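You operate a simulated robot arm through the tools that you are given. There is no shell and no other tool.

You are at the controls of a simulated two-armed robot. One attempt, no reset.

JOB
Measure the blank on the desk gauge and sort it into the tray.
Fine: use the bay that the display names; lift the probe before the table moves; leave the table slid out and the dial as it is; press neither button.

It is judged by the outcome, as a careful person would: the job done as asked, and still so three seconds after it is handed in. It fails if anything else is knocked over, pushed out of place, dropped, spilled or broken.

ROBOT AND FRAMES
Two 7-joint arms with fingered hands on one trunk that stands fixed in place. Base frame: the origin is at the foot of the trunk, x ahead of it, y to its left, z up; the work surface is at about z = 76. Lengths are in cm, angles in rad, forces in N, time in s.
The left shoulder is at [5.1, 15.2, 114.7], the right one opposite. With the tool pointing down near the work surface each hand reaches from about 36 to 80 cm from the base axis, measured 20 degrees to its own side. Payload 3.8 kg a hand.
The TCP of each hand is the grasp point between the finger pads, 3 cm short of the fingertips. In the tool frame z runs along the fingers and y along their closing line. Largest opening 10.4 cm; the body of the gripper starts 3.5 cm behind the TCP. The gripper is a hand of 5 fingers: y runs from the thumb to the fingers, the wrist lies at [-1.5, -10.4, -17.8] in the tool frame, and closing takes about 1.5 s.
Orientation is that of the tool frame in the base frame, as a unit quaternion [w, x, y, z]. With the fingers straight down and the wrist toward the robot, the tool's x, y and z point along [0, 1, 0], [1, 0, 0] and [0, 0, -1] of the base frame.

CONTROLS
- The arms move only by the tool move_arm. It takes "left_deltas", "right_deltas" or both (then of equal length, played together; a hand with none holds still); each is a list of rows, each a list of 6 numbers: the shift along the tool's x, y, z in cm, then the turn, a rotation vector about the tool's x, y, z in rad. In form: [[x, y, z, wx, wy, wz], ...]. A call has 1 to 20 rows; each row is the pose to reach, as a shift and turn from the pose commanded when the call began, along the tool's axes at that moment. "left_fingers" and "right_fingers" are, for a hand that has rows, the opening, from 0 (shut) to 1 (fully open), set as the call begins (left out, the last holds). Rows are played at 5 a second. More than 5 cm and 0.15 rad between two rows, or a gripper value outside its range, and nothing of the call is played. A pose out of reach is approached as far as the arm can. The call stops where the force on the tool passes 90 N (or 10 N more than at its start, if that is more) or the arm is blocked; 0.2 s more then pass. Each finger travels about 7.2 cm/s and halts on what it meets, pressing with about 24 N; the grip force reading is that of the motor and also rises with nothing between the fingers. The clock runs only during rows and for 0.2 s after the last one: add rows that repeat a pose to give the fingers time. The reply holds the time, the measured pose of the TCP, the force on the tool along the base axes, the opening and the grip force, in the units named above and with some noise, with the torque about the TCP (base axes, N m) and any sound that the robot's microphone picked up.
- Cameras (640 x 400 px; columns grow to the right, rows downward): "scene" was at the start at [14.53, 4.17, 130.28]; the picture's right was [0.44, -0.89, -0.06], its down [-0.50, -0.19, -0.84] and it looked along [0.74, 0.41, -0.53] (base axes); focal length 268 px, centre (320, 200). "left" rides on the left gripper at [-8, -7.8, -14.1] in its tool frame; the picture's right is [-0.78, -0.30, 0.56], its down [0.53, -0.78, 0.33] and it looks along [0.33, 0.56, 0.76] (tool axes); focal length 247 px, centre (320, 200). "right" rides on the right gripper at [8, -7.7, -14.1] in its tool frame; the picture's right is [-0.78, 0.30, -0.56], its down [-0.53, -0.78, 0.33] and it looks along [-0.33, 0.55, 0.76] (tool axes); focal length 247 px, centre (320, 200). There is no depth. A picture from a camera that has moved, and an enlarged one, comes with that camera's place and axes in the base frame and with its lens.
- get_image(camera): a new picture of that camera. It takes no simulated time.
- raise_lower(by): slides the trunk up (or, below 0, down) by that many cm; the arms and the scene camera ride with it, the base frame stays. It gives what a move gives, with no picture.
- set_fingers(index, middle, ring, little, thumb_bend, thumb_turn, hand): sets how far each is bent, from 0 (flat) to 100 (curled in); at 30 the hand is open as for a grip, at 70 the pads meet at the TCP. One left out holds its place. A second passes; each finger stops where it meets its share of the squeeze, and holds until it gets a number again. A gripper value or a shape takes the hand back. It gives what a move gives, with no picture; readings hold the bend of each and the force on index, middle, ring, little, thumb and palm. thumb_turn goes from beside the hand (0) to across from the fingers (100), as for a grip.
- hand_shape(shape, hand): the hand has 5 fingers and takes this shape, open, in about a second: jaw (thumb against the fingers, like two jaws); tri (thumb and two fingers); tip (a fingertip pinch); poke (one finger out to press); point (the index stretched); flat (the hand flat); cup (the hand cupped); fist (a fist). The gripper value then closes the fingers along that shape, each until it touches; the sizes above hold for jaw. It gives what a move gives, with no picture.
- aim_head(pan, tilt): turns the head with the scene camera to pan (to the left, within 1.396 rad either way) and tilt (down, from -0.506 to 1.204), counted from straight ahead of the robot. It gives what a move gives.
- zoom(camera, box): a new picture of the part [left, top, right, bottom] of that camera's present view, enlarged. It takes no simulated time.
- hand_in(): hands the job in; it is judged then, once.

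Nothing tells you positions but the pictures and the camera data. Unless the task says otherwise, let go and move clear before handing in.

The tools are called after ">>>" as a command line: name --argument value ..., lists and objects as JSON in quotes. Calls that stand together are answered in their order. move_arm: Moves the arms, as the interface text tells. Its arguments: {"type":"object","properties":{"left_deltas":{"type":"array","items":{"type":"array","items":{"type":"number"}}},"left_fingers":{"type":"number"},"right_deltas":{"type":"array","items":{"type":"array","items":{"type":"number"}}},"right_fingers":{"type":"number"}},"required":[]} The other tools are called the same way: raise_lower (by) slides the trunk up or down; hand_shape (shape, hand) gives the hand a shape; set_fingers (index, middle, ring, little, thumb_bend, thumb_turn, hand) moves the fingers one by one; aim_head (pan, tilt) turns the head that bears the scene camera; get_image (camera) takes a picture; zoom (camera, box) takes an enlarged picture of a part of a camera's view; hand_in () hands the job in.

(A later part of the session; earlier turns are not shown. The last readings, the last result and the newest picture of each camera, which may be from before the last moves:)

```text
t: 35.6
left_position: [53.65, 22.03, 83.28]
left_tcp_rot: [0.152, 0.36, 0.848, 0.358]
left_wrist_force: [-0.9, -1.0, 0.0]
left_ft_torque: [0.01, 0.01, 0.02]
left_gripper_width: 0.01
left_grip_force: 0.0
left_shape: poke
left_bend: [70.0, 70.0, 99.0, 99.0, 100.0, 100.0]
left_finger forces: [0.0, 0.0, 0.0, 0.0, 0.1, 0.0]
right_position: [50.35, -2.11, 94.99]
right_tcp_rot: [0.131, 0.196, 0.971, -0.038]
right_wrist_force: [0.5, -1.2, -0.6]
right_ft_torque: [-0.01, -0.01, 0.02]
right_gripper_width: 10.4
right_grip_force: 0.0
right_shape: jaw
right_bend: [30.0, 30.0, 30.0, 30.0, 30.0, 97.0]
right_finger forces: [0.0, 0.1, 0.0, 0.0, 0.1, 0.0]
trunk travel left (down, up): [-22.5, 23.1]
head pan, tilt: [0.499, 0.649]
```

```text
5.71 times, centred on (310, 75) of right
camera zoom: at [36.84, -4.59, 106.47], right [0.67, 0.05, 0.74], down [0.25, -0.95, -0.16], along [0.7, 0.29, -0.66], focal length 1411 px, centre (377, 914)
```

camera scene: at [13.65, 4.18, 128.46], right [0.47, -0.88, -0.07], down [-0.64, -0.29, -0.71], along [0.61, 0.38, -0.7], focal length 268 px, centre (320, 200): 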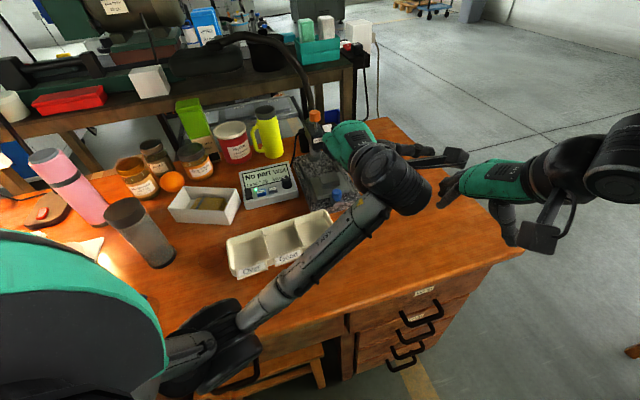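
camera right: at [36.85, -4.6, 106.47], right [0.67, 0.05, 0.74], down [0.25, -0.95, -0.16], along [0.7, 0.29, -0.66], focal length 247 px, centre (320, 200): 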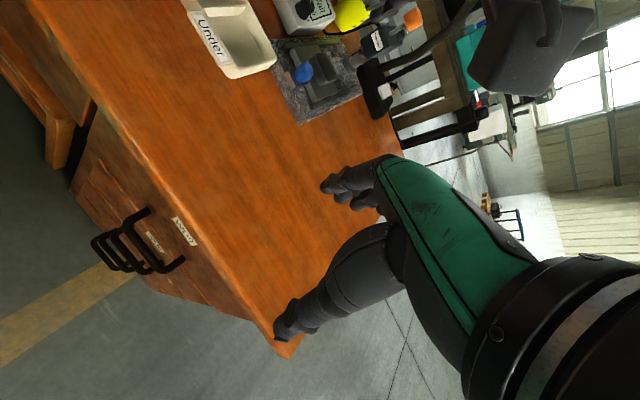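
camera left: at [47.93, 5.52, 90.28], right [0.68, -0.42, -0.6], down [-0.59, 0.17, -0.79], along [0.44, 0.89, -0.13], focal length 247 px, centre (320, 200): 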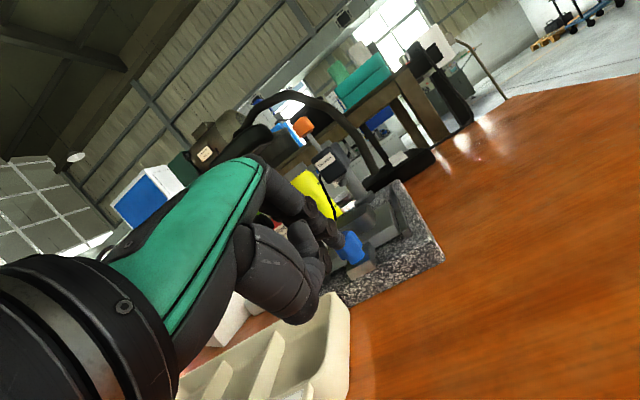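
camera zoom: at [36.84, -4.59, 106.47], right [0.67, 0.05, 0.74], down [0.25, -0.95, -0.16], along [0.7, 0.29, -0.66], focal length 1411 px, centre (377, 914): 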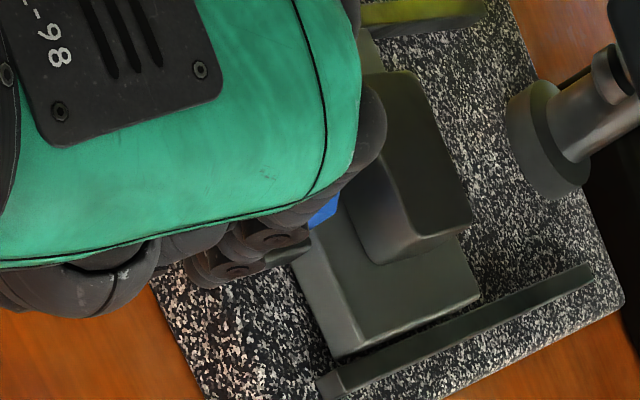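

Fingertips are level with the knob, above the tab. Pushing forward slowly along the slide axis.

>>> move_arm --left_deltas '[[0.01, 0.35, 0.36, 0, 0, 0], [0.03, 0.7, 0.72, 0, 0, 0], [0.04, 1.05, 1.08, 0, 0, 0], [0.05, 1.39, 1.43, 0, 0, 0], [0.07, 1.74, 1.79, 0, 0, 0], [0.07, 1.74, 1.79, 0, 0, 0]]'

>>> zoom --camera "left" --box '[260, 130, 460, 300]'

>>> zoom --camera "right" --box '[260, 20, 400, 110]'

```text
t: 37.0
left_position: [55.32, 23.9, 83.33]
left_tcp_rot: [0.152, 0.36, 0.848, 0.358]
left_wrist_force: [-0.1, -1.1, 0.3]
left_ft_torque: [0.0, -0.01, 0.01]
left_gripper_width: 0.0
left_grip_force: 0.0
left_shape: poke
left_bend: [70.0, 70.0, 99.0, 99.0, 100.0, 100.0]
left_finger forces: [0.0, 0.1, 0.1, 0.0, 0.0, 0.0]
right_position: [50.45, -2.02, 94.99]
right_tcp_rot: [0.131, 0.196, 0.971, -0.038]
right_wrist_force: [0.0, -0.6, 0.4]
right_ft_torque: [-0.01, -0.02, -0.01]
right_gripper_width: 10.39
right_grip_force: 0.1
right_shape: jaw
right_bend: [30.0, 30.0, 30.0, 30.0, 30.0, 97.0]
right_finger forces: [0.0, 0.0, 0.0, 0.1, 0.0, 0.0]
trunk travel left (down, up): [-22.5, 23.1]
head pan, tilt: [0.499, 0.649]
```

```text
2.35 times, centred on (360, 215) of left
camera zoom: at [49.72, 7.33, 87.61], right [0.68, -0.42, -0.6], down [-0.59, 0.17, -0.79], along [0.44, 0.89, -0.13], focal length 581 px, centre (226, 165)
```

zoom: 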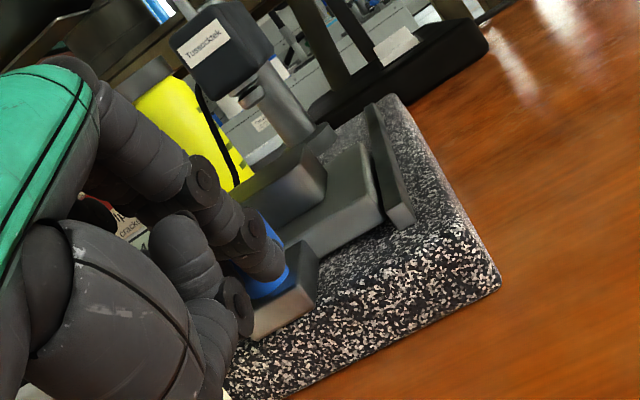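

```text
4.44 times, centred on (330, 65) of right
camera zoom: at [36.84, -4.6, 106.47], right [0.67, 0.05, 0.74], down [0.25, -0.95, -0.16], along [0.7, 0.29, -0.66], focal length 1098 px, centre (276, 800)
```

zoom: 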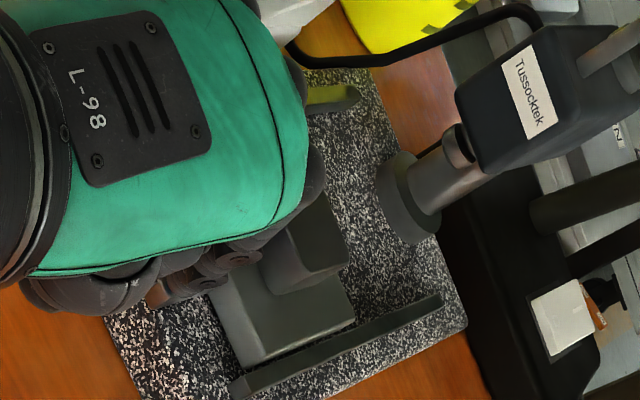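

>>> move_arm --left_deltas '[[0.01, 0.35, 0.36, 0, 0, 0], [0.03, 0.7, 0.72, 0, 0, 0], [0.04, 1.05, 1.08, 0, 0, 0], [0.05, 1.39, 1.43, 0, 0, 0], [0.07, 1.74, 1.79, 0, 0, 0], [0.08, 2.09, 2.15, 0, 0, 0], [0.08, 2.09, 2.15, 0, 0, 0]]'

>>> zoom --camera "left" --box '[260, 130, 460, 300]'

>>> zoom --camera "right" --box '[260, 20, 400, 110]'

```text
t: 38.6
left_position: [57.42, 25.92, 83.3]
left_tcp_rot: [0.152, 0.359, 0.848, 0.358]
left_wrist_force: [-0.8, 0.1, 0.7]
left_ft_torque: [-0.02, 0.0, 0.04]
left_gripper_width: 0.01
left_grip_force: 0.1
left_shape: poke
left_bend: [70.0, 70.0, 99.0, 99.0, 100.0, 100.0]
left_finger forces: [0.0, 0.8, 0.0, 0.0, 0.1, 0.1]
right_position: [50.41, -2.02, 94.85]
right_tcp_rot: [0.131, 0.195, 0.971, -0.038]
right_wrist_force: [-0.6, 0.1, 0.0]
right_ft_torque: [-0.03, 0.0, -0.01]
right_gripper_width: 10.4
right_grip_force: 0.1
right_shape: jaw
right_bend: [30.0, 30.0, 30.0, 30.0, 30.0, 97.0]
right_finger forces: [0.0, 0.0, 0.0, 0.0, 0.1, 0.0]
trunk travel left (down, up): [-22.5, 23.1]
head pan, tilt: [0.499, 0.649]
```

```text
2.35 times, centred on (360, 215) of left
camera zoom: at [51.81, 9.47, 87.66], right [0.68, -0.42, -0.6], down [-0.59, 0.17, -0.79], along [0.44, 0.89, -0.13], focal length 581 px, centre (226, 165)
```

zoom: 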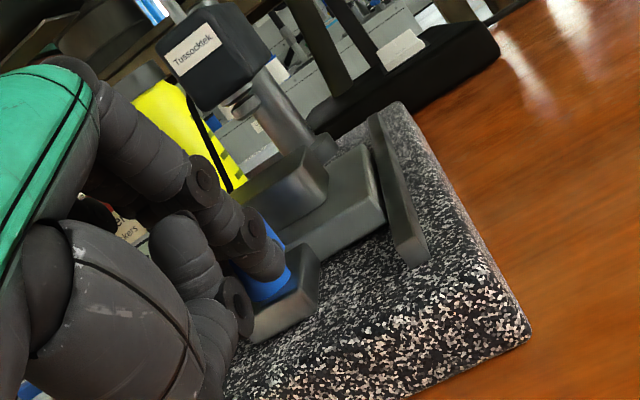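

```text
4.44 times, centred on (330, 65) of right
camera zoom: at [36.83, -4.6, 106.47], right [0.67, 0.05, 0.74], down [0.25, -0.95, -0.16], along [0.7, 0.29, -0.66], focal length 1098 px, centre (276, 800)
```

zoom: 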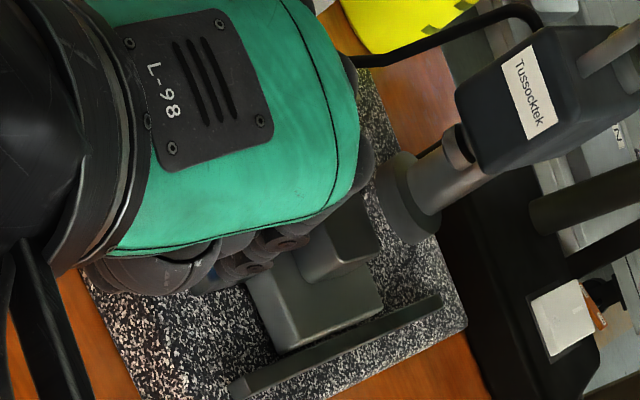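

The table slides easily with the blank on it. Continuing.

>>> move_arm --left_deltas '[[0.01, 0.35, 0.36, 0, 0, 0], [0.03, 0.7, 0.72, 0, 0, 0], [0.04, 1.05, 1.08, 0, 0, 0], [0.05, 1.39, 1.43, 0, 0, 0], [0.07, 1.74, 1.79, 0, 0, 0], [0.08, 2.09, 2.15, 0, 0, 0], [0.09, 2.44, 2.51, 0, 0, 0], [0.11, 2.79, 2.87, 0, 0, 0], [0.11, 2.79, 2.87, 0, 0, 0]]'

>>> zoom --camera "left" --box '[230, 80, 450, 300]'

>>> zoom --camera "right" --box '[260, 20, 400, 110]'

```text
t: 40.6
left_position: [60.18, 28.8, 83.27]
left_tcp_rot: [0.151, 0.358, 0.848, 0.359]
left_wrist_force: [-1.0, 0.0, -0.3]
left_ft_torque: [0.01, 0.0, 0.03]
left_gripper_width: 0.0
left_grip_force: 0.0
left_shape: poke
left_bend: [70.0, 70.0, 99.0, 99.0, 100.0, 100.0]
left_finger forces: [0.0, 0.9, 0.0, 0.1, 0.1, 0.1]
right_position: [50.37, -2.12, 94.9]
right_tcp_rot: [0.13, 0.196, 0.971, -0.038]
right_wrist_force: [-0.5, 0.0, 0.4]
right_ft_torque: [-0.01, 0.01, -0.01]
right_gripper_width: 10.39
right_grip_force: 0.1
right_shape: jaw
right_bend: [30.0, 30.0, 30.0, 30.0, 30.0, 97.0]
right_finger forces: [0.0, 0.0, 0.0, 0.0, 0.0, 0.0]
trunk travel left (down, up): [-22.5, 23.1]
head pan, tilt: [0.499, 0.649]
```

```text
1.82 times, centred on (340, 190) of left
camera zoom: at [54.62, 12.34, 87.67], right [0.68, -0.42, -0.6], down [-0.59, 0.17, -0.79], along [0.44, 0.89, -0.13], focal length 449 px, centre (284, 218)
```

zoom: 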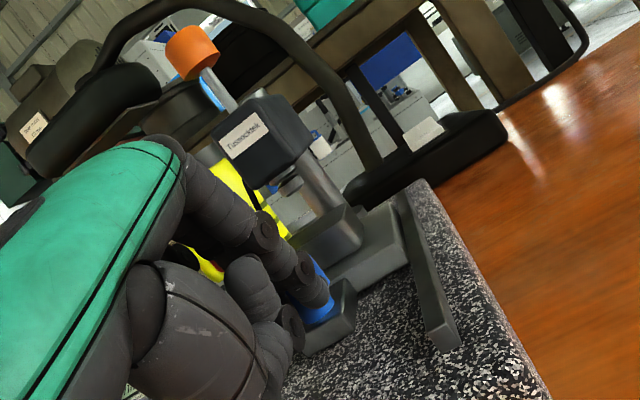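

```text
4.44 times, centred on (330, 65) of right
camera zoom: at [36.83, -4.6, 106.47], right [0.67, 0.05, 0.74], down [0.25, -0.95, -0.16], along [0.7, 0.29, -0.66], focal length 1098 px, centre (276, 800)
```

zoom: 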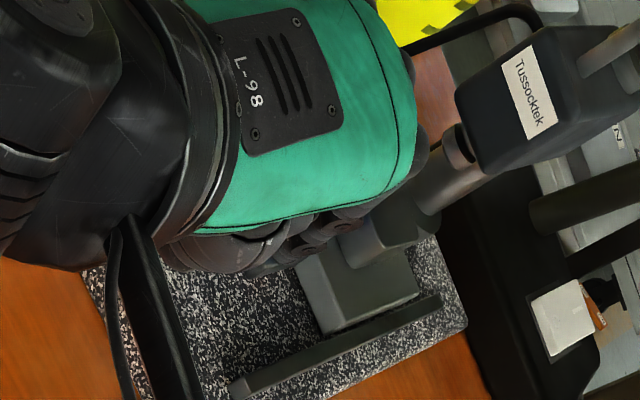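

>>> move_arm --left_deltas '[[0.01, 0.28, 0.29, 0, 0, 0], [0.02, 0.56, 0.57, 0, 0, 0], [0.03, 0.84, 0.86, 0, 0, 0], [0.04, 1.12, 1.15, 0, 0, 0], [0.05, 1.39, 1.43, 0, 0, 0], [0.05, 1.39, 1.43, 0, 0, 0]]'

>>> zoom --camera "left" --box '[230, 80, 450, 300]'

>>> zoom --camera "right" --box '[260, 20, 400, 110]'

>>> zoom --camera "scene" --box '[230, 90, 410, 240]'

```text
t: 42.0
left_position: [61.53, 30.36, 83.18]
left_tcp_rot: [0.151, 0.36, 0.848, 0.358]
left_wrist_force: [0.0, -0.6, -0.1]
left_ft_torque: [-0.05, 0.02, 0.01]
left_gripper_width: 0.0
left_grip_force: 0.1
left_shape: poke
left_bend: [70.0, 70.0, 99.0, 99.0, 100.0, 100.0]
left_finger forces: [0.0, 0.0, 0.0, 0.0, 0.0, 0.0]
right_position: [50.45, -2.05, 94.84]
right_tcp_rot: [0.13, 0.196, 0.971, -0.038]
right_wrist_force: [-0.1, -0.8, -0.9]
right_ft_torque: [-0.02, -0.03, 0.0]
right_gripper_width: 10.4
right_grip_force: 0.1
right_shape: jaw
right_bend: [30.0, 30.0, 30.0, 30.0, 30.0, 97.0]
right_finger forces: [0.1, 0.0, 0.1, 0.1, 0.1, 0.0]
trunk travel left (down, up): [-22.5, 23.1]
head pan, tilt: [0.499, 0.649]
```

```text
1.82 times, centred on (340, 190) of left
camera zoom: at [56.03, 13.76, 87.61], right [0.68, -0.42, -0.6], down [-0.59, 0.17, -0.79], along [0.44, 0.89, -0.13], focal length 449 px, centre (284, 218)
```

zoom: 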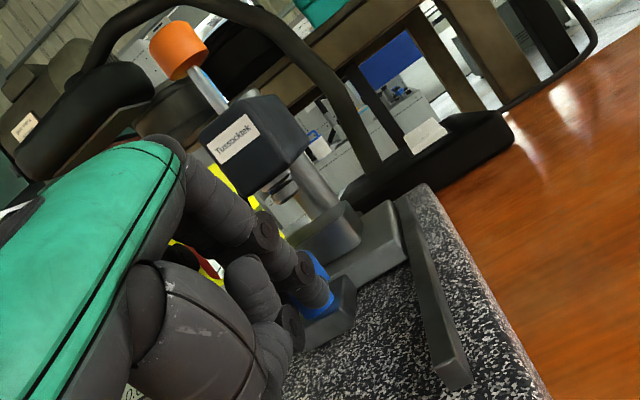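

```text
4.44 times, centred on (330, 65) of right
camera zoom: at [36.86, -4.59, 106.46], right [0.67, 0.05, 0.74], down [0.25, -0.95, -0.16], along [0.7, 0.29, -0.66], focal length 1098 px, centre (276, 800)
```

zoom: 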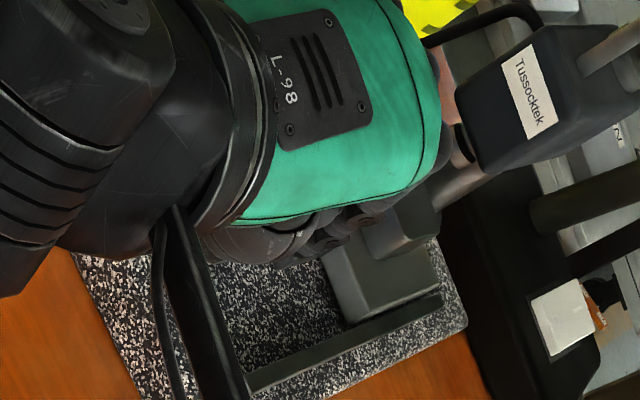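

```text
2.67 times, centred on (320, 165) of scene
camera zoom: at [13.66, 4.18, 128.46], right [0.47, -0.88, -0.07], down [-0.64, -0.29, -0.71], along [0.61, 0.38, -0.7], focal length 715 px, centre (320, 293)
```

zoom: 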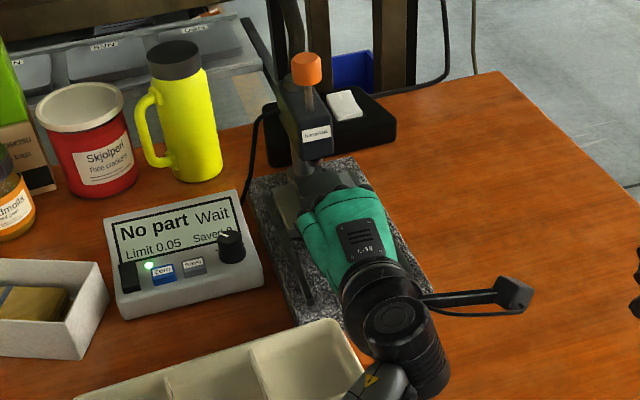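

>>> move_arm --left_deltas '[[0, 0.14, 0.14, 0, 0, 0], [0.01, 0.28, 0.29, 0, 0, 0], [0.01, 0.42, 0.43, 0, 0, 0], [0.02, 0.42, 0.43, 0, 0, 0]]'

>>> zoom --camera "left" --box '[230, 80, 450, 300]'

```text
t: 43.0
left_position: [62.06, 30.69, 83.35]
left_tcp_rot: [0.151, 0.359, 0.849, 0.358]
left_wrist_force: [-0.8, 0.7, 0.2]
left_ft_torque: [-0.01, 0.01, -0.04]
left_gripper_width: 0.0
left_grip_force: 0.1
left_shape: poke
left_bend: [70.0, 70.0, 99.0, 99.0, 100.0, 100.0]
left_finger forces: [0.0, 0.3, 0.1, 0.1, 0.0, 0.0]
right_position: [50.38, -2.11, 95.08]
right_tcp_rot: [0.131, 0.196, 0.971, -0.037]
right_wrist_force: [-0.3, 0.3, 0.5]
right_ft_torque: [-0.01, -0.01, -0.02]
right_gripper_width: 10.4
right_grip_force: 0.0
right_shape: jaw
right_bend: [30.0, 30.0, 30.0, 30.0, 30.0, 97.0]
right_finger forces: [0.1, 0.1, 0.0, 0.0, 0.0, 0.0]
trunk travel left (down, up): [-22.5, 23.1]
head pan, tilt: [0.499, 0.649]
```

```text
1.82 times, centred on (340, 190) of left
camera zoom: at [56.43, 14.18, 87.64], right [0.68, -0.42, -0.6], down [-0.59, 0.17, -0.79], along [0.44, 0.89, -0.13], focal length 449 px, centre (284, 218)
```

zoom: 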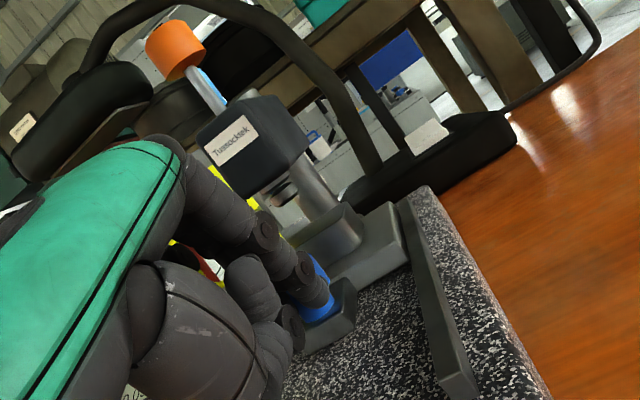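

>>> move_arm --left_deltas '[[0, 0.14, 0.14, 0, 0, 0], [0.01, 0.28, 0.29, 0, 0, 0], [0.01, 0.42, 0.43, 0, 0, 0], [0.02, 0.56, 0.57, 0, 0, 0], [0.02, 0.56, 0.57, 0, 0, 0]]'

>>> zoom --camera "left" --box '[230, 80, 450, 300]'

>>> zoom --camera "right" --box '[300, 20, 400, 90]'

```text
t: 44.2
left_position: [62.51, 31.14, 83.52]
left_tcp_rot: [0.154, 0.36, 0.847, 0.359]
left_wrist_force: [-8.1, -8.2, 5.9]
left_ft_torque: [-0.04, 0.03, 0.02]
left_gripper_width: 0.02
left_grip_force: 0.1
left_shape: poke
left_bend: [70.0, 70.0, 99.0, 99.0, 100.0, 100.0]
left_finger forces: [7.6, 9.1, 0.0, 0.0, 0.0, 0.0]
right_position: [50.2, -2.23, 95.17]
right_tcp_rot: [0.131, 0.196, 0.971, -0.038]
right_wrist_force: [-0.5, -0.4, 0.8]
right_ft_torque: [-0.01, 0.04, 0.04]
right_gripper_width: 10.39
right_grip_force: 0.1
right_shape: jaw
right_bend: [30.0, 30.0, 30.0, 30.0, 30.0, 97.0]
right_finger forces: [0.0, 0.0, 0.0, 0.1, 0.1, 0.1]
trunk travel left (down, up): [-22.5, 23.1]
head pan, tilt: [0.499, 0.649]
```

```text
1.82 times, centred on (340, 190) of left
camera zoom: at [56.85, 14.57, 87.82], right [0.68, -0.42, -0.6], down [-0.59, 0.18, -0.79], along [0.44, 0.89, -0.13], focal length 449 px, centre (284, 218)
```

zoom: 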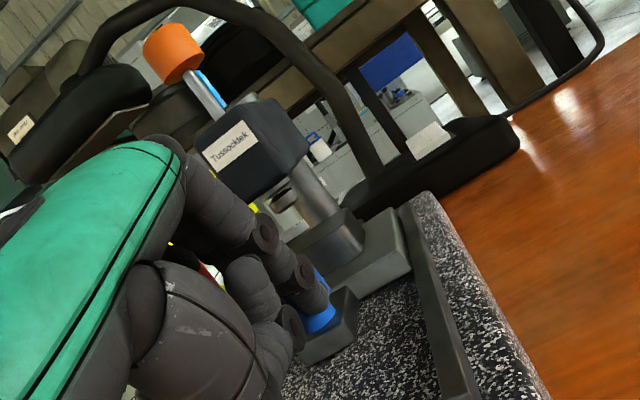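

```text
5.71 times, centred on (350, 55) of right
camera zoom: at [36.65, -4.74, 106.54], right [0.67, 0.05, 0.74], down [0.25, -0.95, -0.16], along [0.7, 0.29, -0.65], focal length 1411 px, centre (149, 1029)
```

zoom: 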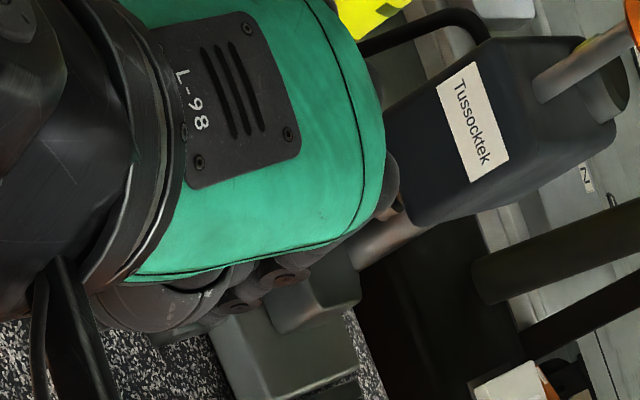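

The table has hit its inner stop (11 N back-force), with the blank under the probe. I back off, rise clear and bring the hand upright again.

>>> move_arm --left_deltas '[[0, -1.05, -1.08, 0, 0, 0], [0, -2.09, -2.15, 0, 0, 0], [0, -1.01, -3.9, 0, 0, 0], [0, 0.8, -6.36, 0.1, 0, 0], [0, 2.95, -8.45, 0.2, 0, 0], [0, 5.1, -10.54, 0.3, 0, 0], [0, 7.25, -12.63, 0.4, 0, 0], [0, 9.4, -14.72, 0.5, 0, 0], [0, 11.55, -16.81, 0.6, 0, 0], [0, 12.27, -17.51, 0.7, 0, 0], [0, 12.27, -17.51, 0.8, 0, 0], [0, 12.27, -17.51, 0.8, 0, 0]]'

>>> hand_shape --hand "left" --shape "tri"

>>> get_image --camera "left"

>>> zoom --camera "right" --box '[260, 0, 440, 110]'

>>> zoom --camera "scene" --box '[230, 90, 410, 240]'

```text
t: 46.8
left_position: [59.76, 28.46, 104.3]
left_tcp_rot: [-0.001, 0.391, 0.92, -0.001]
left_wrist_force: [-1.6, -1.5, 0.6]
left_ft_torque: [0.0, 0.0, -0.01]
left_gripper_width: 0.0
left_grip_force: 0.1
left_shape: poke
left_bend: [70.0, 70.0, 99.0, 99.0, 100.0, 100.0]
left_finger forces: [0.0, 0.1, 0.0, 0.1, 0.0, 0.0]
right_position: [50.31, -2.13, 94.95]
right_tcp_rot: [0.131, 0.195, 0.971, -0.038]
right_wrist_force: [-0.3, -1.1, -1.1]
right_ft_torque: [0.02, 0.02, 0.01]
right_gripper_width: 10.38
right_grip_force: 0.0
right_shape: jaw
right_bend: [30.0, 30.0, 30.0, 30.0, 30.0, 97.0]
right_finger forces: [0.1, 0.0, 0.0, 0.1, 0.0, 0.0]
trunk travel left (down, up): [-22.5, 23.1]
head pan, tilt: [0.499, 0.649]
```

```text
t: 47.7
left_position: [59.77, 28.56, 104.32]
left_tcp_rot: [0.0, 0.391, 0.921, 0.001]
left_wrist_force: [-0.1, -0.8, 0.1]
left_ft_torque: [0.0, -0.01, 0.0]
left_gripper_width: 10.39
left_grip_force: 0.0
left_shape: tri
left_bend: [30.0, 30.0, 99.0, 99.0, 30.0, 98.0]
left_finger forces: [0.1, 0.0, 0.0, 0.0, 0.0, 0.1]
right_position: [50.4, -2.19, 94.96]
right_tcp_rot: [0.131, 0.196, 0.971, -0.038]
right_wrist_force: [0.2, 0.1, 0.1]
right_ft_torque: [0.01, 0.03, -0.01]
right_gripper_width: 10.37
right_grip_force: 0.0
right_shape: jaw
right_bend: [30.0, 30.0, 30.0, 30.0, 30.0, 97.0]
right_finger forces: [0.1, 0.0, 0.0, 0.1, 0.1, 0.0]
trunk travel left (down, up): [-22.5, 23.1]
head pan, tilt: [0.499, 0.649]
```

```text
taken
camera left: at [59.7, 17.4, 118.52], right [0.33, -0.76, -0.56], down [-0.93, -0.16, -0.33], along [0.17, 0.63, -0.76], focal length 247 px, centre (320, 200)
```

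left: 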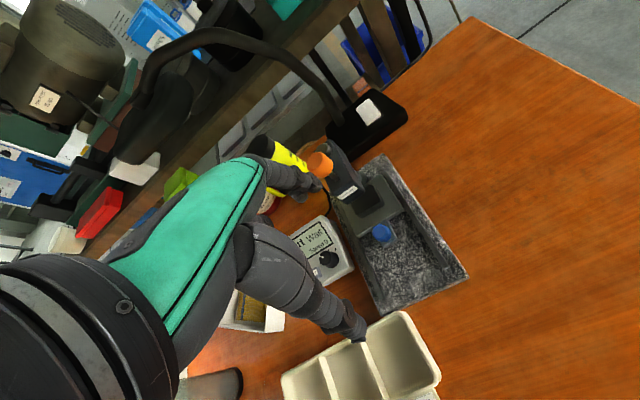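

```text
3.56 times, centred on (350, 55) of right
camera zoom: at [36.85, -4.59, 106.46], right [0.67, 0.05, 0.74], down [0.25, -0.95, -0.16], along [0.7, 0.29, -0.66], focal length 878 px, centre (213, 716)
```

zoom: 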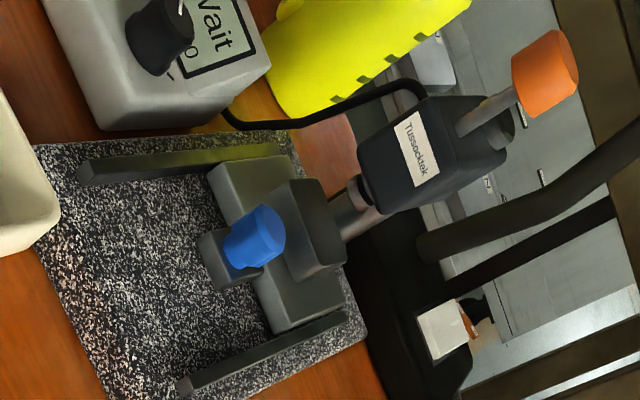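

```text
2.67 times, centred on (320, 165) of scene
camera zoom: at [13.66, 4.18, 128.46], right [0.47, -0.88, -0.07], down [-0.64, -0.29, -0.71], along [0.61, 0.38, -0.7], focal length 715 px, centre (320, 293)
```

zoom: 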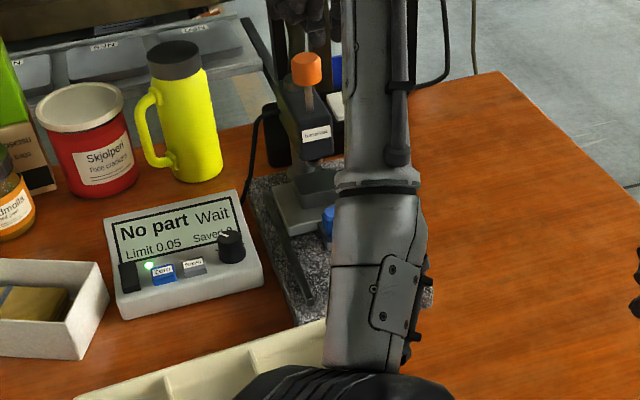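

Table stays in; the blank sits under the probe. Next I go above the orange knob (≈69.1, 37.9, top 97.6) with fingers moderately open.

>>> move_arm --left_deltas '[[0, 2.5, -0.5, 0, 0, 0], [0, 5, -0.5, 0, 0, 0], [0, 7.5, -0.5, 0, 0, 0], [0, 10, -0.5, 0, 0, 0], [0, 12, -0.5, 0, 0, 0], [0, 13.2, -0.5, 0, 0, 0], [0, 13.2, -0.5, 0, 0, 0]]' --left_fingers 0.6

>>> get_image --camera "left"

>>> zoom --camera "right" --box '[280, 0, 480, 110]'

>>> zoom --camera "scene" --box '[230, 40, 410, 240]'

```text
t: 49.3
left_position: [69.18, 37.59, 104.72]
left_tcp_rot: [0.0, 0.39, 0.921, 0.0]
left_wrist_force: [-0.4, 0.0, 1.2]
left_ft_torque: [-0.01, -0.02, 0.0]
left_gripper_width: 6.29
left_grip_force: 0.1
left_shape: tri
left_bend: [74.0, 40.0, 99.0, 99.0, 64.0, 100.0]
left_finger forces: [0.0, 0.1, 0.1, 0.1, 0.0, 0.0]
right_position: [50.35, -2.11, 94.97]
right_tcp_rot: [0.131, 0.195, 0.971, -0.038]
right_wrist_force: [-0.8, 0.0, 0.0]
right_ft_torque: [0.0, 0.04, -0.02]
right_gripper_width: 10.41
right_grip_force: 0.0
right_shape: jaw
right_bend: [30.0, 30.0, 30.0, 30.0, 30.0, 97.0]
right_finger forces: [0.1, 0.0, 0.0, 0.1, 0.0, 0.0]
trunk travel left (down, up): [-22.5, 23.1]
head pan, tilt: [0.499, 0.649]
```

```text
taken
camera left: at [69.23, 26.54, 118.92], right [0.33, -0.76, -0.56], down [-0.93, -0.16, -0.33], along [0.17, 0.63, -0.76], focal length 247 px, centre (320, 200)
```

left: 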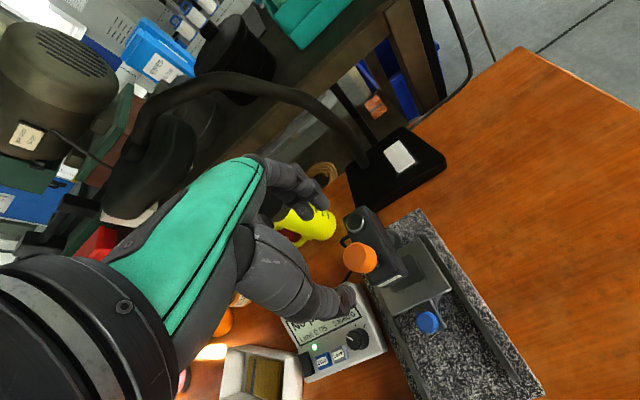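

```text
3.20 times, centred on (380, 55) of right
camera zoom: at [36.85, -4.6, 106.46], right [0.67, 0.05, 0.74], down [0.25, -0.95, -0.16], along [0.7, 0.29, -0.66], focal length 790 px, centre (128, 664)
```

zoom: 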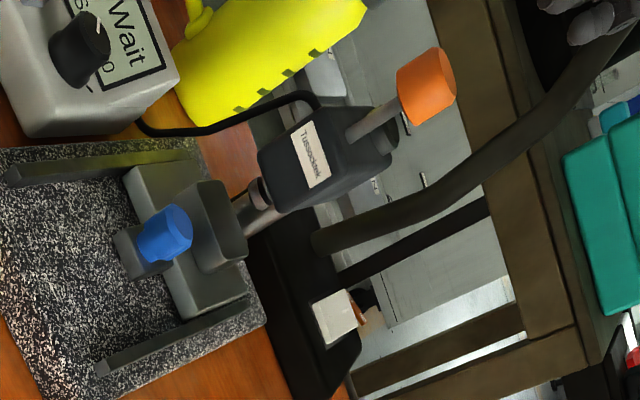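

```text
2.00 times, centred on (320, 140) of scene
camera zoom: at [13.65, 4.17, 128.46], right [0.47, -0.88, -0.07], down [-0.64, -0.29, -0.71], along [0.61, 0.38, -0.7], focal length 536 px, centre (320, 320)
```

zoom: 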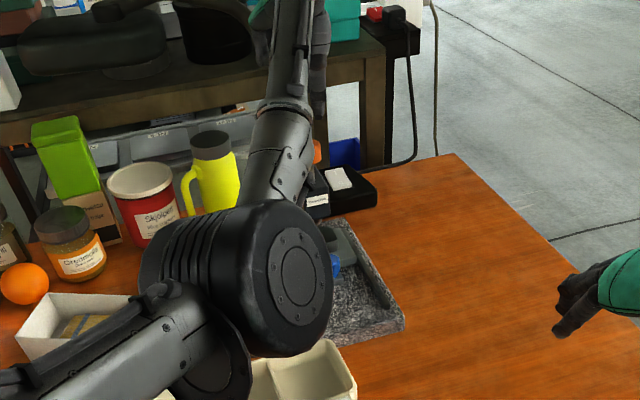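

The hand is over the knob to within 0.3 cm. I'll lower so the fingertips come alongside the upper part of the knob.

>>> move_arm --left_deltas '[[0, 0.3, 1, 0, 0, 0], [0, 0.3, 2.2, 0, 0, 0], [0, 0.3, 3.4, 0, 0, 0], [0, 0.3, 4.6, 0, 0, 0], [0, 0.3, 5.7, 0, 0, 0], [0, 0.3, 5.7, 0, 0, 0]]'

>>> zoom --camera "left" --box '[220, 140, 460, 340]'

>>> zoom --camera "right" --box '[340, 0, 480, 80]'

```text
t: 50.7
left_position: [69.4, 37.78, 99.04]
left_tcp_rot: [0.0, 0.391, 0.921, 0.0]
left_wrist_force: [-0.1, 0.2, 0.5]
left_ft_torque: [0.01, -0.02, 0.01]
left_gripper_width: 6.28
left_grip_force: 0.1
left_shape: tri
left_bend: [74.0, 40.0, 99.0, 99.0, 64.0, 100.0]
left_finger forces: [0.0, 0.0, 0.0, 0.0, 0.1, 0.0]
right_position: [50.45, -2.06, 95.08]
right_tcp_rot: [0.13, 0.196, 0.971, -0.038]
right_wrist_force: [0.3, -0.8, -0.2]
right_ft_torque: [-0.01, -0.02, -0.01]
right_gripper_width: 10.42
right_grip_force: 0.0
right_shape: jaw
right_bend: [30.0, 30.0, 30.0, 30.0, 30.0, 97.0]
right_finger forces: [0.0, 0.0, 0.0, 0.1, 0.0, 0.1]
trunk travel left (down, up): [-22.5, 23.1]
head pan, tilt: [0.499, 0.649]
```

```text
2.00 times, centred on (340, 240) of left
camera zoom: at [69.41, 26.76, 113.26], right [0.33, -0.76, -0.56], down [-0.93, -0.16, -0.33], along [0.17, 0.63, -0.76], focal length 494 px, centre (280, 120)
```

zoom: 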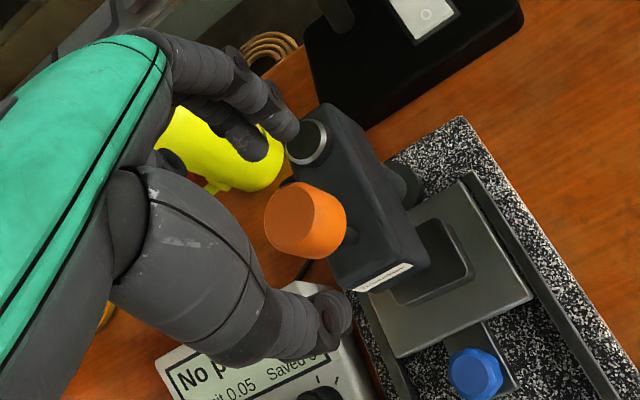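

```text
4.57 times, centred on (410, 40) of right
camera zoom: at [36.85, -4.6, 106.47], right [0.67, 0.05, 0.74], down [0.25, -0.95, -0.16], along [0.7, 0.29, -0.66], focal length 1129 px, centre (-91, 931)
```

zoom: 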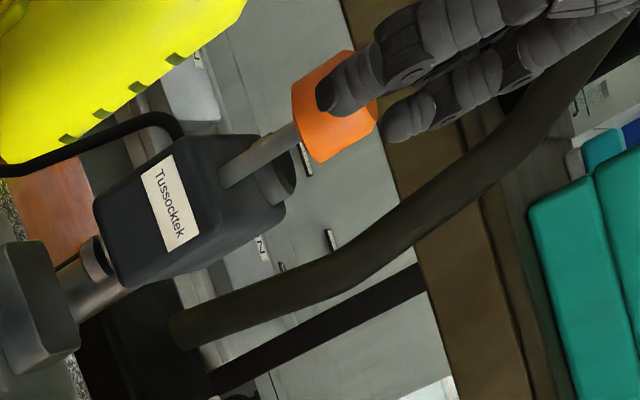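

The knob is centred between thumb and fingers. Closing on it.

>>> move_arm --left_deltas '[[0, 0, 0, 0, 0, 0], [0, 0, 0, 0, 0, 0], [0, 0, 0, 0, 0, 0], [0, 0, 0, 0, 0, 0], [0, 0, 0, 0, 0, 0], [0, 0, 0, 0, 0, 0]]' --left_fingers 0.15

>>> zoom --camera "left" --box '[220, 140, 460, 340]'

>>> zoom --camera "right" --box '[340, 0, 480, 80]'

```text
t: 52.1
left_position: [69.53, 37.99, 99.05]
left_tcp_rot: [0.001, 0.391, 0.92, -0.001]
left_wrist_force: [1.3, -0.7, 2.0]
left_ft_torque: [-0.06, 0.01, -0.03]
left_gripper_width: 2.02
left_grip_force: 24.0
left_shape: tri
left_bend: [73.0, 57.0, 100.0, 100.0, 75.0, 100.0]
left_finger forces: [8.6, 11.3, 0.1, 0.1, 19.9, 0.0]
right_position: [50.41, -2.15, 95.01]
right_tcp_rot: [0.131, 0.196, 0.971, -0.038]
right_wrist_force: [-0.4, 0.1, 0.7]
right_ft_torque: [0.01, -0.02, 0.02]
right_gripper_width: 10.37
right_grip_force: 0.0
right_shape: jaw
right_bend: [30.0, 30.0, 30.0, 30.0, 30.0, 97.0]
right_finger forces: [0.0, 0.0, 0.1, 0.0, 0.0, 0.1]
trunk travel left (down, up): [-22.5, 23.1]
head pan, tilt: [0.499, 0.649]
```

```text
2.00 times, centred on (340, 240) of left
camera zoom: at [69.41, 26.73, 113.28], right [0.33, -0.76, -0.56], down [-0.93, -0.16, -0.33], along [0.17, 0.63, -0.76], focal length 494 px, centre (280, 120)
```

zoom: 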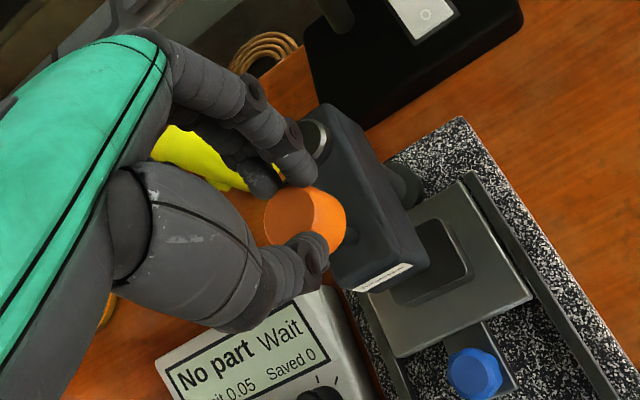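

```text
4.57 times, centred on (410, 40) of right
camera zoom: at [36.85, -4.62, 106.47], right [0.67, 0.05, 0.74], down [0.25, -0.95, -0.16], along [0.7, 0.29, -0.66], focal length 1129 px, centre (-91, 931)
```

zoom: 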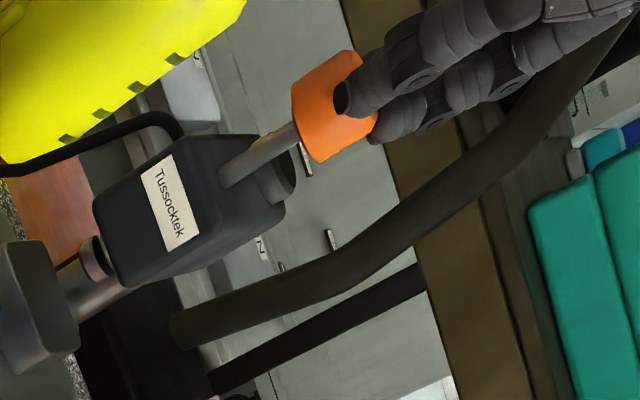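

Gripped (two fingers cradle the round knob). Now lowering the probe gently, 1 cm first.

>>> move_arm --left_deltas '[[0, 0, 0.3, 0, 0, 0], [0, 0, 0.6, 0, 0, 0], [0, 0, 1, 0, 0, 0], [0, 0, 1, 0, 0, 0]]'

>>> zoom --camera "right" --box '[320, 0, 480, 90]'

>>> zoom --camera "left" --box '[220, 140, 460, 340]'

```text
t: 53.1
left_position: [69.47, 37.92, 97.97]
left_tcp_rot: [-0.001, 0.391, 0.92, 0.0]
left_wrist_force: [-0.2, 0.4, -0.7]
left_ft_torque: [-0.06, 0.04, 0.01]
left_gripper_width: 2.0
left_grip_force: 24.2
left_shape: tri
left_bend: [73.0, 57.0, 100.0, 100.0, 75.0, 100.0]
left_finger forces: [7.8, 10.2, 0.1, 0.0, 16.6, 0.1]
right_position: [50.34, -2.04, 95.07]
right_tcp_rot: [0.13, 0.195, 0.971, -0.038]
right_wrist_force: [0.3, 0.3, -0.1]
right_ft_torque: [0.01, -0.03, -0.01]
right_gripper_width: 10.37
right_grip_force: 0.1
right_shape: jaw
right_bend: [30.0, 30.0, 30.0, 30.0, 30.0, 97.0]
right_finger forces: [0.1, 0.0, 0.1, 0.1, 0.0, 0.1]
trunk travel left (down, up): [-22.5, 23.1]
head pan, tilt: [0.499, 0.649]
```

```text
4.00 times, centred on (400, 45) of right
camera zoom: at [36.87, -4.58, 106.46], right [0.67, 0.05, 0.74], down [0.25, -0.95, -0.16], along [0.7, 0.29, -0.66], focal length 988 px, centre (0, 820)
```

zoom: 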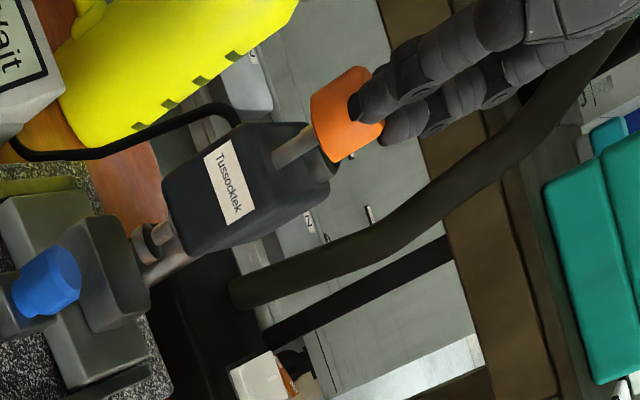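

```text
2.00 times, centred on (340, 240) of left
camera zoom: at [69.45, 26.72, 112.24], right [0.33, -0.76, -0.56], down [-0.93, -0.16, -0.33], along [0.17, 0.63, -0.76], focal length 494 px, centre (280, 120)
```

zoom: 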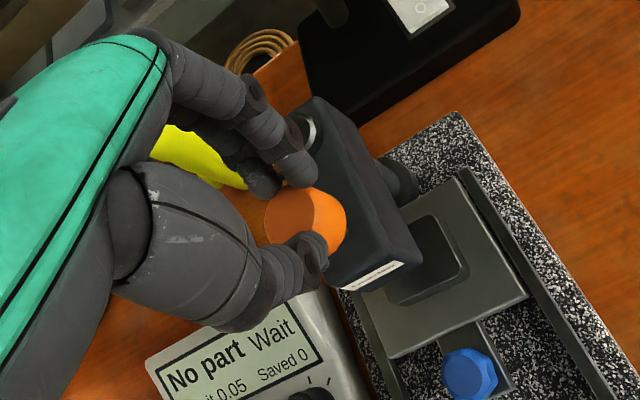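

The probe follows freely. Continuing down in small steps until it touches the blank.

>>> move_arm --left_deltas '[[0, 0, 0.25, 0, 0, 0], [0, 0, 0.5, 0, 0, 0], [0, 0, 0.75, 0, 0, 0], [0, 0, 0.75, 0, 0, 0]]'

>>> zoom --camera "right" --box '[320, 0, 480, 90]'

>>> zoom --camera "left" --box '[220, 140, 460, 340]'

```text
t: 54.1
left_position: [69.49, 37.72, 97.36]
left_tcp_rot: [0.0, 0.391, 0.921, -0.001]
left_wrist_force: [1.0, -0.2, -0.6]
left_ft_torque: [-0.03, -0.06, 0.03]
left_gripper_width: 1.82
left_grip_force: 23.6
left_shape: tri
left_bend: [73.0, 58.0, 100.0, 100.0, 77.0, 100.0]
left_finger forces: [9.6, 12.7, 0.0, 0.0, 20.9, 0.0]
right_position: [50.38, -2.04, 94.97]
right_tcp_rot: [0.13, 0.196, 0.971, -0.038]
right_wrist_force: [-0.3, -0.3, -0.1]
right_ft_torque: [0.0, 0.0, 0.01]
right_gripper_width: 10.39
right_grip_force: 0.1
right_shape: jaw
right_bend: [30.0, 30.0, 30.0, 30.0, 30.0, 97.0]
right_finger forces: [0.0, 0.1, 0.0, 0.0, 0.0, 0.0]
trunk travel left (down, up): [-22.5, 23.1]
head pan, tilt: [0.499, 0.649]
```

```text
4.00 times, centred on (400, 45) of right
camera zoom: at [36.87, -4.6, 106.46], right [0.67, 0.05, 0.74], down [0.25, -0.95, -0.16], along [0.7, 0.29, -0.66], focal length 988 px, centre (0, 820)
```

zoom: 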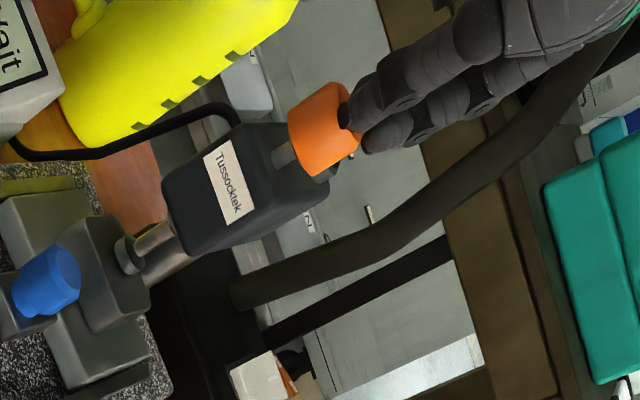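

```text
2.00 times, centred on (340, 240) of left
camera zoom: at [69.47, 26.7, 111.54], right [0.33, -0.76, -0.56], down [-0.93, -0.16, -0.33], along [0.17, 0.63, -0.76], focal length 494 px, centre (280, 120)
```

zoom: 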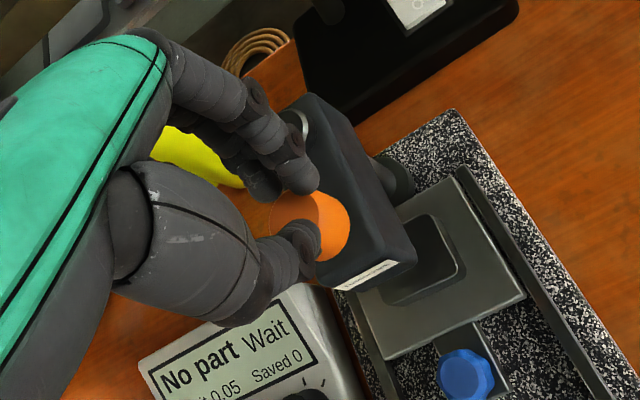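

>>> move_arm --left_deltas '[[0, 0, 0.2, 0, 0, 0], [0, 0, 0.4, 0, 0, 0], [0, 0, 0.4, 0, 0, 0]]'

>>> zoom --camera "right" --box '[320, 0, 440, 80]'

>>> zoom --camera "left" --box '[220, 140, 460, 340]'

```text
t: 54.9
left_position: [69.51, 37.82, 97.23]
left_tcp_rot: [0.001, 0.39, 0.921, 0.003]
left_wrist_force: [3.9, 0.9, 12.3]
left_ft_torque: [0.04, -0.09, 0.03]
left_gripper_width: 1.77
left_grip_force: 24.2
left_shape: tri
left_bend: [73.0, 58.0, 100.0, 100.0, 77.0, 100.0]
left_finger forces: [11.0, 14.8, 0.0, 0.1, 21.9, 0.0]
right_position: [50.32, -2.15, 95.15]
right_tcp_rot: [0.131, 0.197, 0.971, -0.038]
right_wrist_force: [-0.3, -0.8, -0.4]
right_ft_torque: [-0.02, 0.02, 0.0]
right_gripper_width: 10.42
right_grip_force: 0.1
right_shape: jaw
right_bend: [30.0, 30.0, 30.0, 30.0, 30.0, 97.0]
right_finger forces: [0.0, 0.0, 0.0, 0.1, 0.1, 0.0]
trunk travel left (down, up): [-22.5, 23.1]
head pan, tilt: [0.499, 0.649]
```

```text
5.00 times, centred on (380, 40) of right
camera zoom: at [36.77, -4.66, 106.52], right [0.67, 0.05, 0.74], down [0.25, -0.95, -0.16], along [0.7, 0.29, -0.65], focal length 1235 px, centre (20, 1000)
```

zoom: 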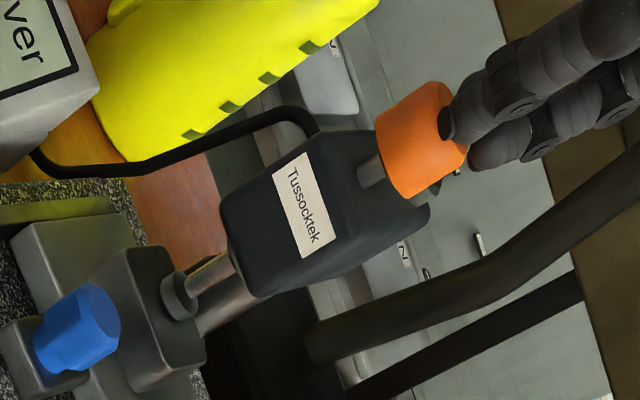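

```text
2.00 times, centred on (340, 240) of left
camera zoom: at [69.36, 26.65, 111.46], right [0.33, -0.76, -0.56], down [-0.93, -0.16, -0.34], along [0.17, 0.63, -0.76], focal length 494 px, centre (280, 120)
```

zoom: 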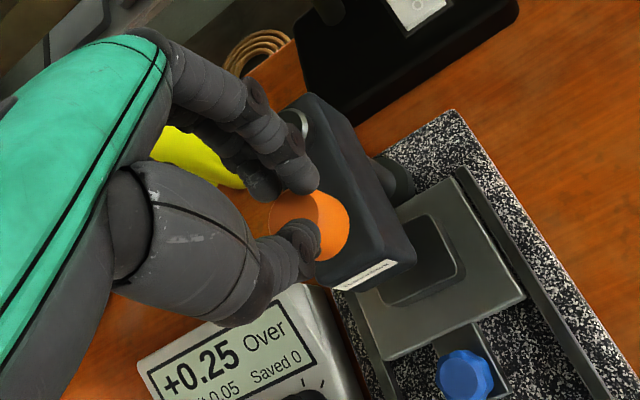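

The display now reads "+0.25 Over" while I press lightly. I'll release the knob to confirm the reading with the probe resting on its own.

>>> move_arm --left_deltas '[[0, 0, -0.3, 0, 0, 0], [0, 0, -0.3, 0, 0, 0], [0, 0, -0.3, 0, 0, 0], [0, 0, -0.3, 0, 0, 0]]' --left_fingers 0.5

>>> zoom --camera "left" --box '[220, 140, 460, 340]'

>>> zoom --camera "right" --box '[290, 0, 440, 100]'

```text
t: 55.9
left_position: [69.43, 37.95, 97.19]
left_tcp_rot: [-0.001, 0.391, 0.921, 0.0]
left_wrist_force: [0.1, -0.5, -0.7]
left_ft_torque: [-0.03, -0.01, 0.02]
left_gripper_width: 5.14
left_grip_force: 0.0
left_shape: tri
left_bend: [74.0, 45.0, 99.0, 99.0, 70.0, 100.0]
left_finger forces: [0.0, 0.1, 0.2, 0.0, 0.0, 0.1]
right_position: [50.28, -2.06, 95.0]
right_tcp_rot: [0.13, 0.195, 0.971, -0.038]
right_wrist_force: [-0.4, 0.0, 0.2]
right_ft_torque: [0.01, -0.01, -0.01]
right_gripper_width: 10.4
right_grip_force: 0.1
right_shape: jaw
right_bend: [30.0, 30.0, 30.0, 30.0, 30.0, 97.0]
right_finger forces: [0.0, 0.0, 0.0, 0.1, 0.0, 0.1]
trunk travel left (down, up): [-22.5, 23.1]
head pan, tilt: [0.499, 0.649]
```

```text
2.00 times, centred on (340, 240) of left
camera zoom: at [69.46, 26.73, 111.42], right [0.33, -0.76, -0.56], down [-0.93, -0.16, -0.33], along [0.17, 0.63, -0.76], focal length 494 px, centre (280, 120)
```

zoom: 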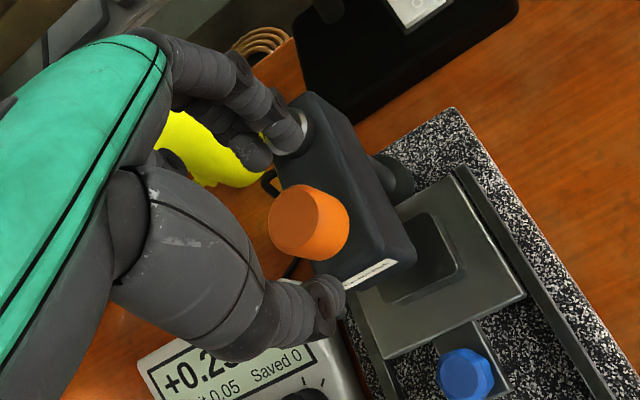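

```text
4.00 times, centred on (365, 50) of right
camera zoom: at [36.86, -4.58, 106.46], right [0.67, 0.05, 0.74], down [0.25, -0.95, -0.16], along [0.7, 0.29, -0.66], focal length 988 px, centre (140, 800)
```

zoom: 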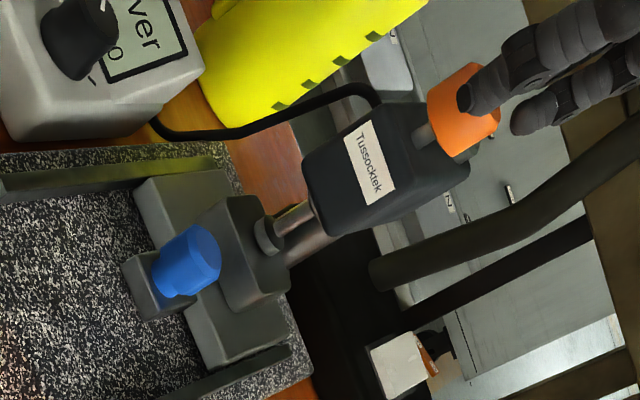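

>>> zoom --camera "left" --box '[270, 290, 400, 390]'

>>> zoom --camera "scene" --box '[220, 140, 320, 220]'

>>> zoom --camera "right" --box '[280, 0, 360, 50]'

```text
4.00 times, centred on (335, 340) of left
camera zoom: at [69.46, 26.73, 111.42], right [0.33, -0.76, -0.56], down [-0.93, -0.16, -0.33], along [0.17, 0.63, -0.76], focal length 988 px, centre (260, -360)
```

zoom: 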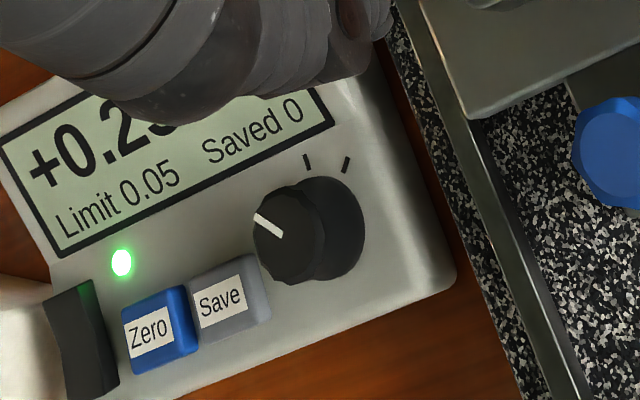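

```text
5.00 times, centred on (270, 180) of scene
camera zoom: at [13.67, 4.2, 128.46], right [0.47, -0.88, -0.07], down [-0.64, -0.29, -0.71], along [0.61, 0.38, -0.7], focal length 1341 px, centre (570, 300)
```

zoom: 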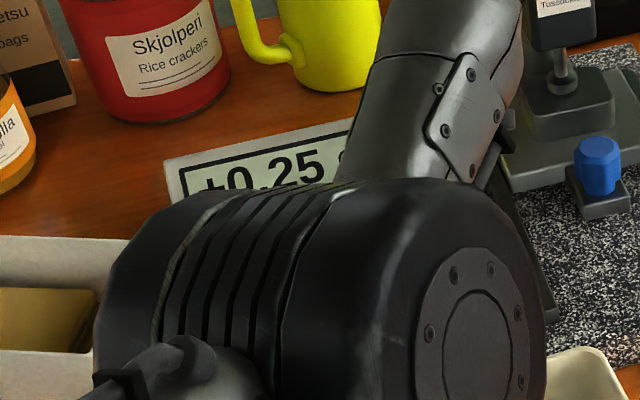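

```text
8.00 times, centred on (320, 25) of right
camera zoom: at [36.86, -4.58, 106.46], right [0.67, 0.05, 0.74], down [0.25, -0.95, -0.16], along [0.7, 0.29, -0.66], focal length 1976 px, centre (320, 1600)
```

zoom: 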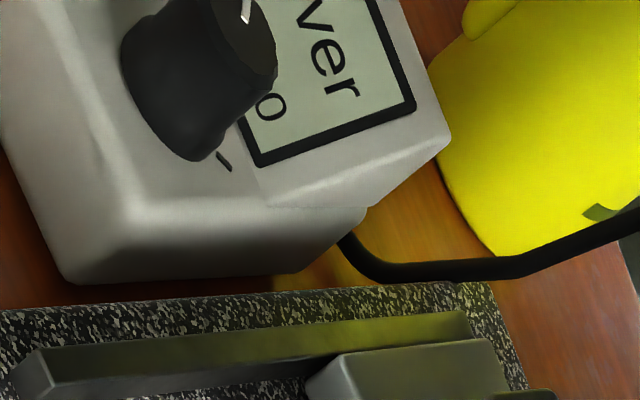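

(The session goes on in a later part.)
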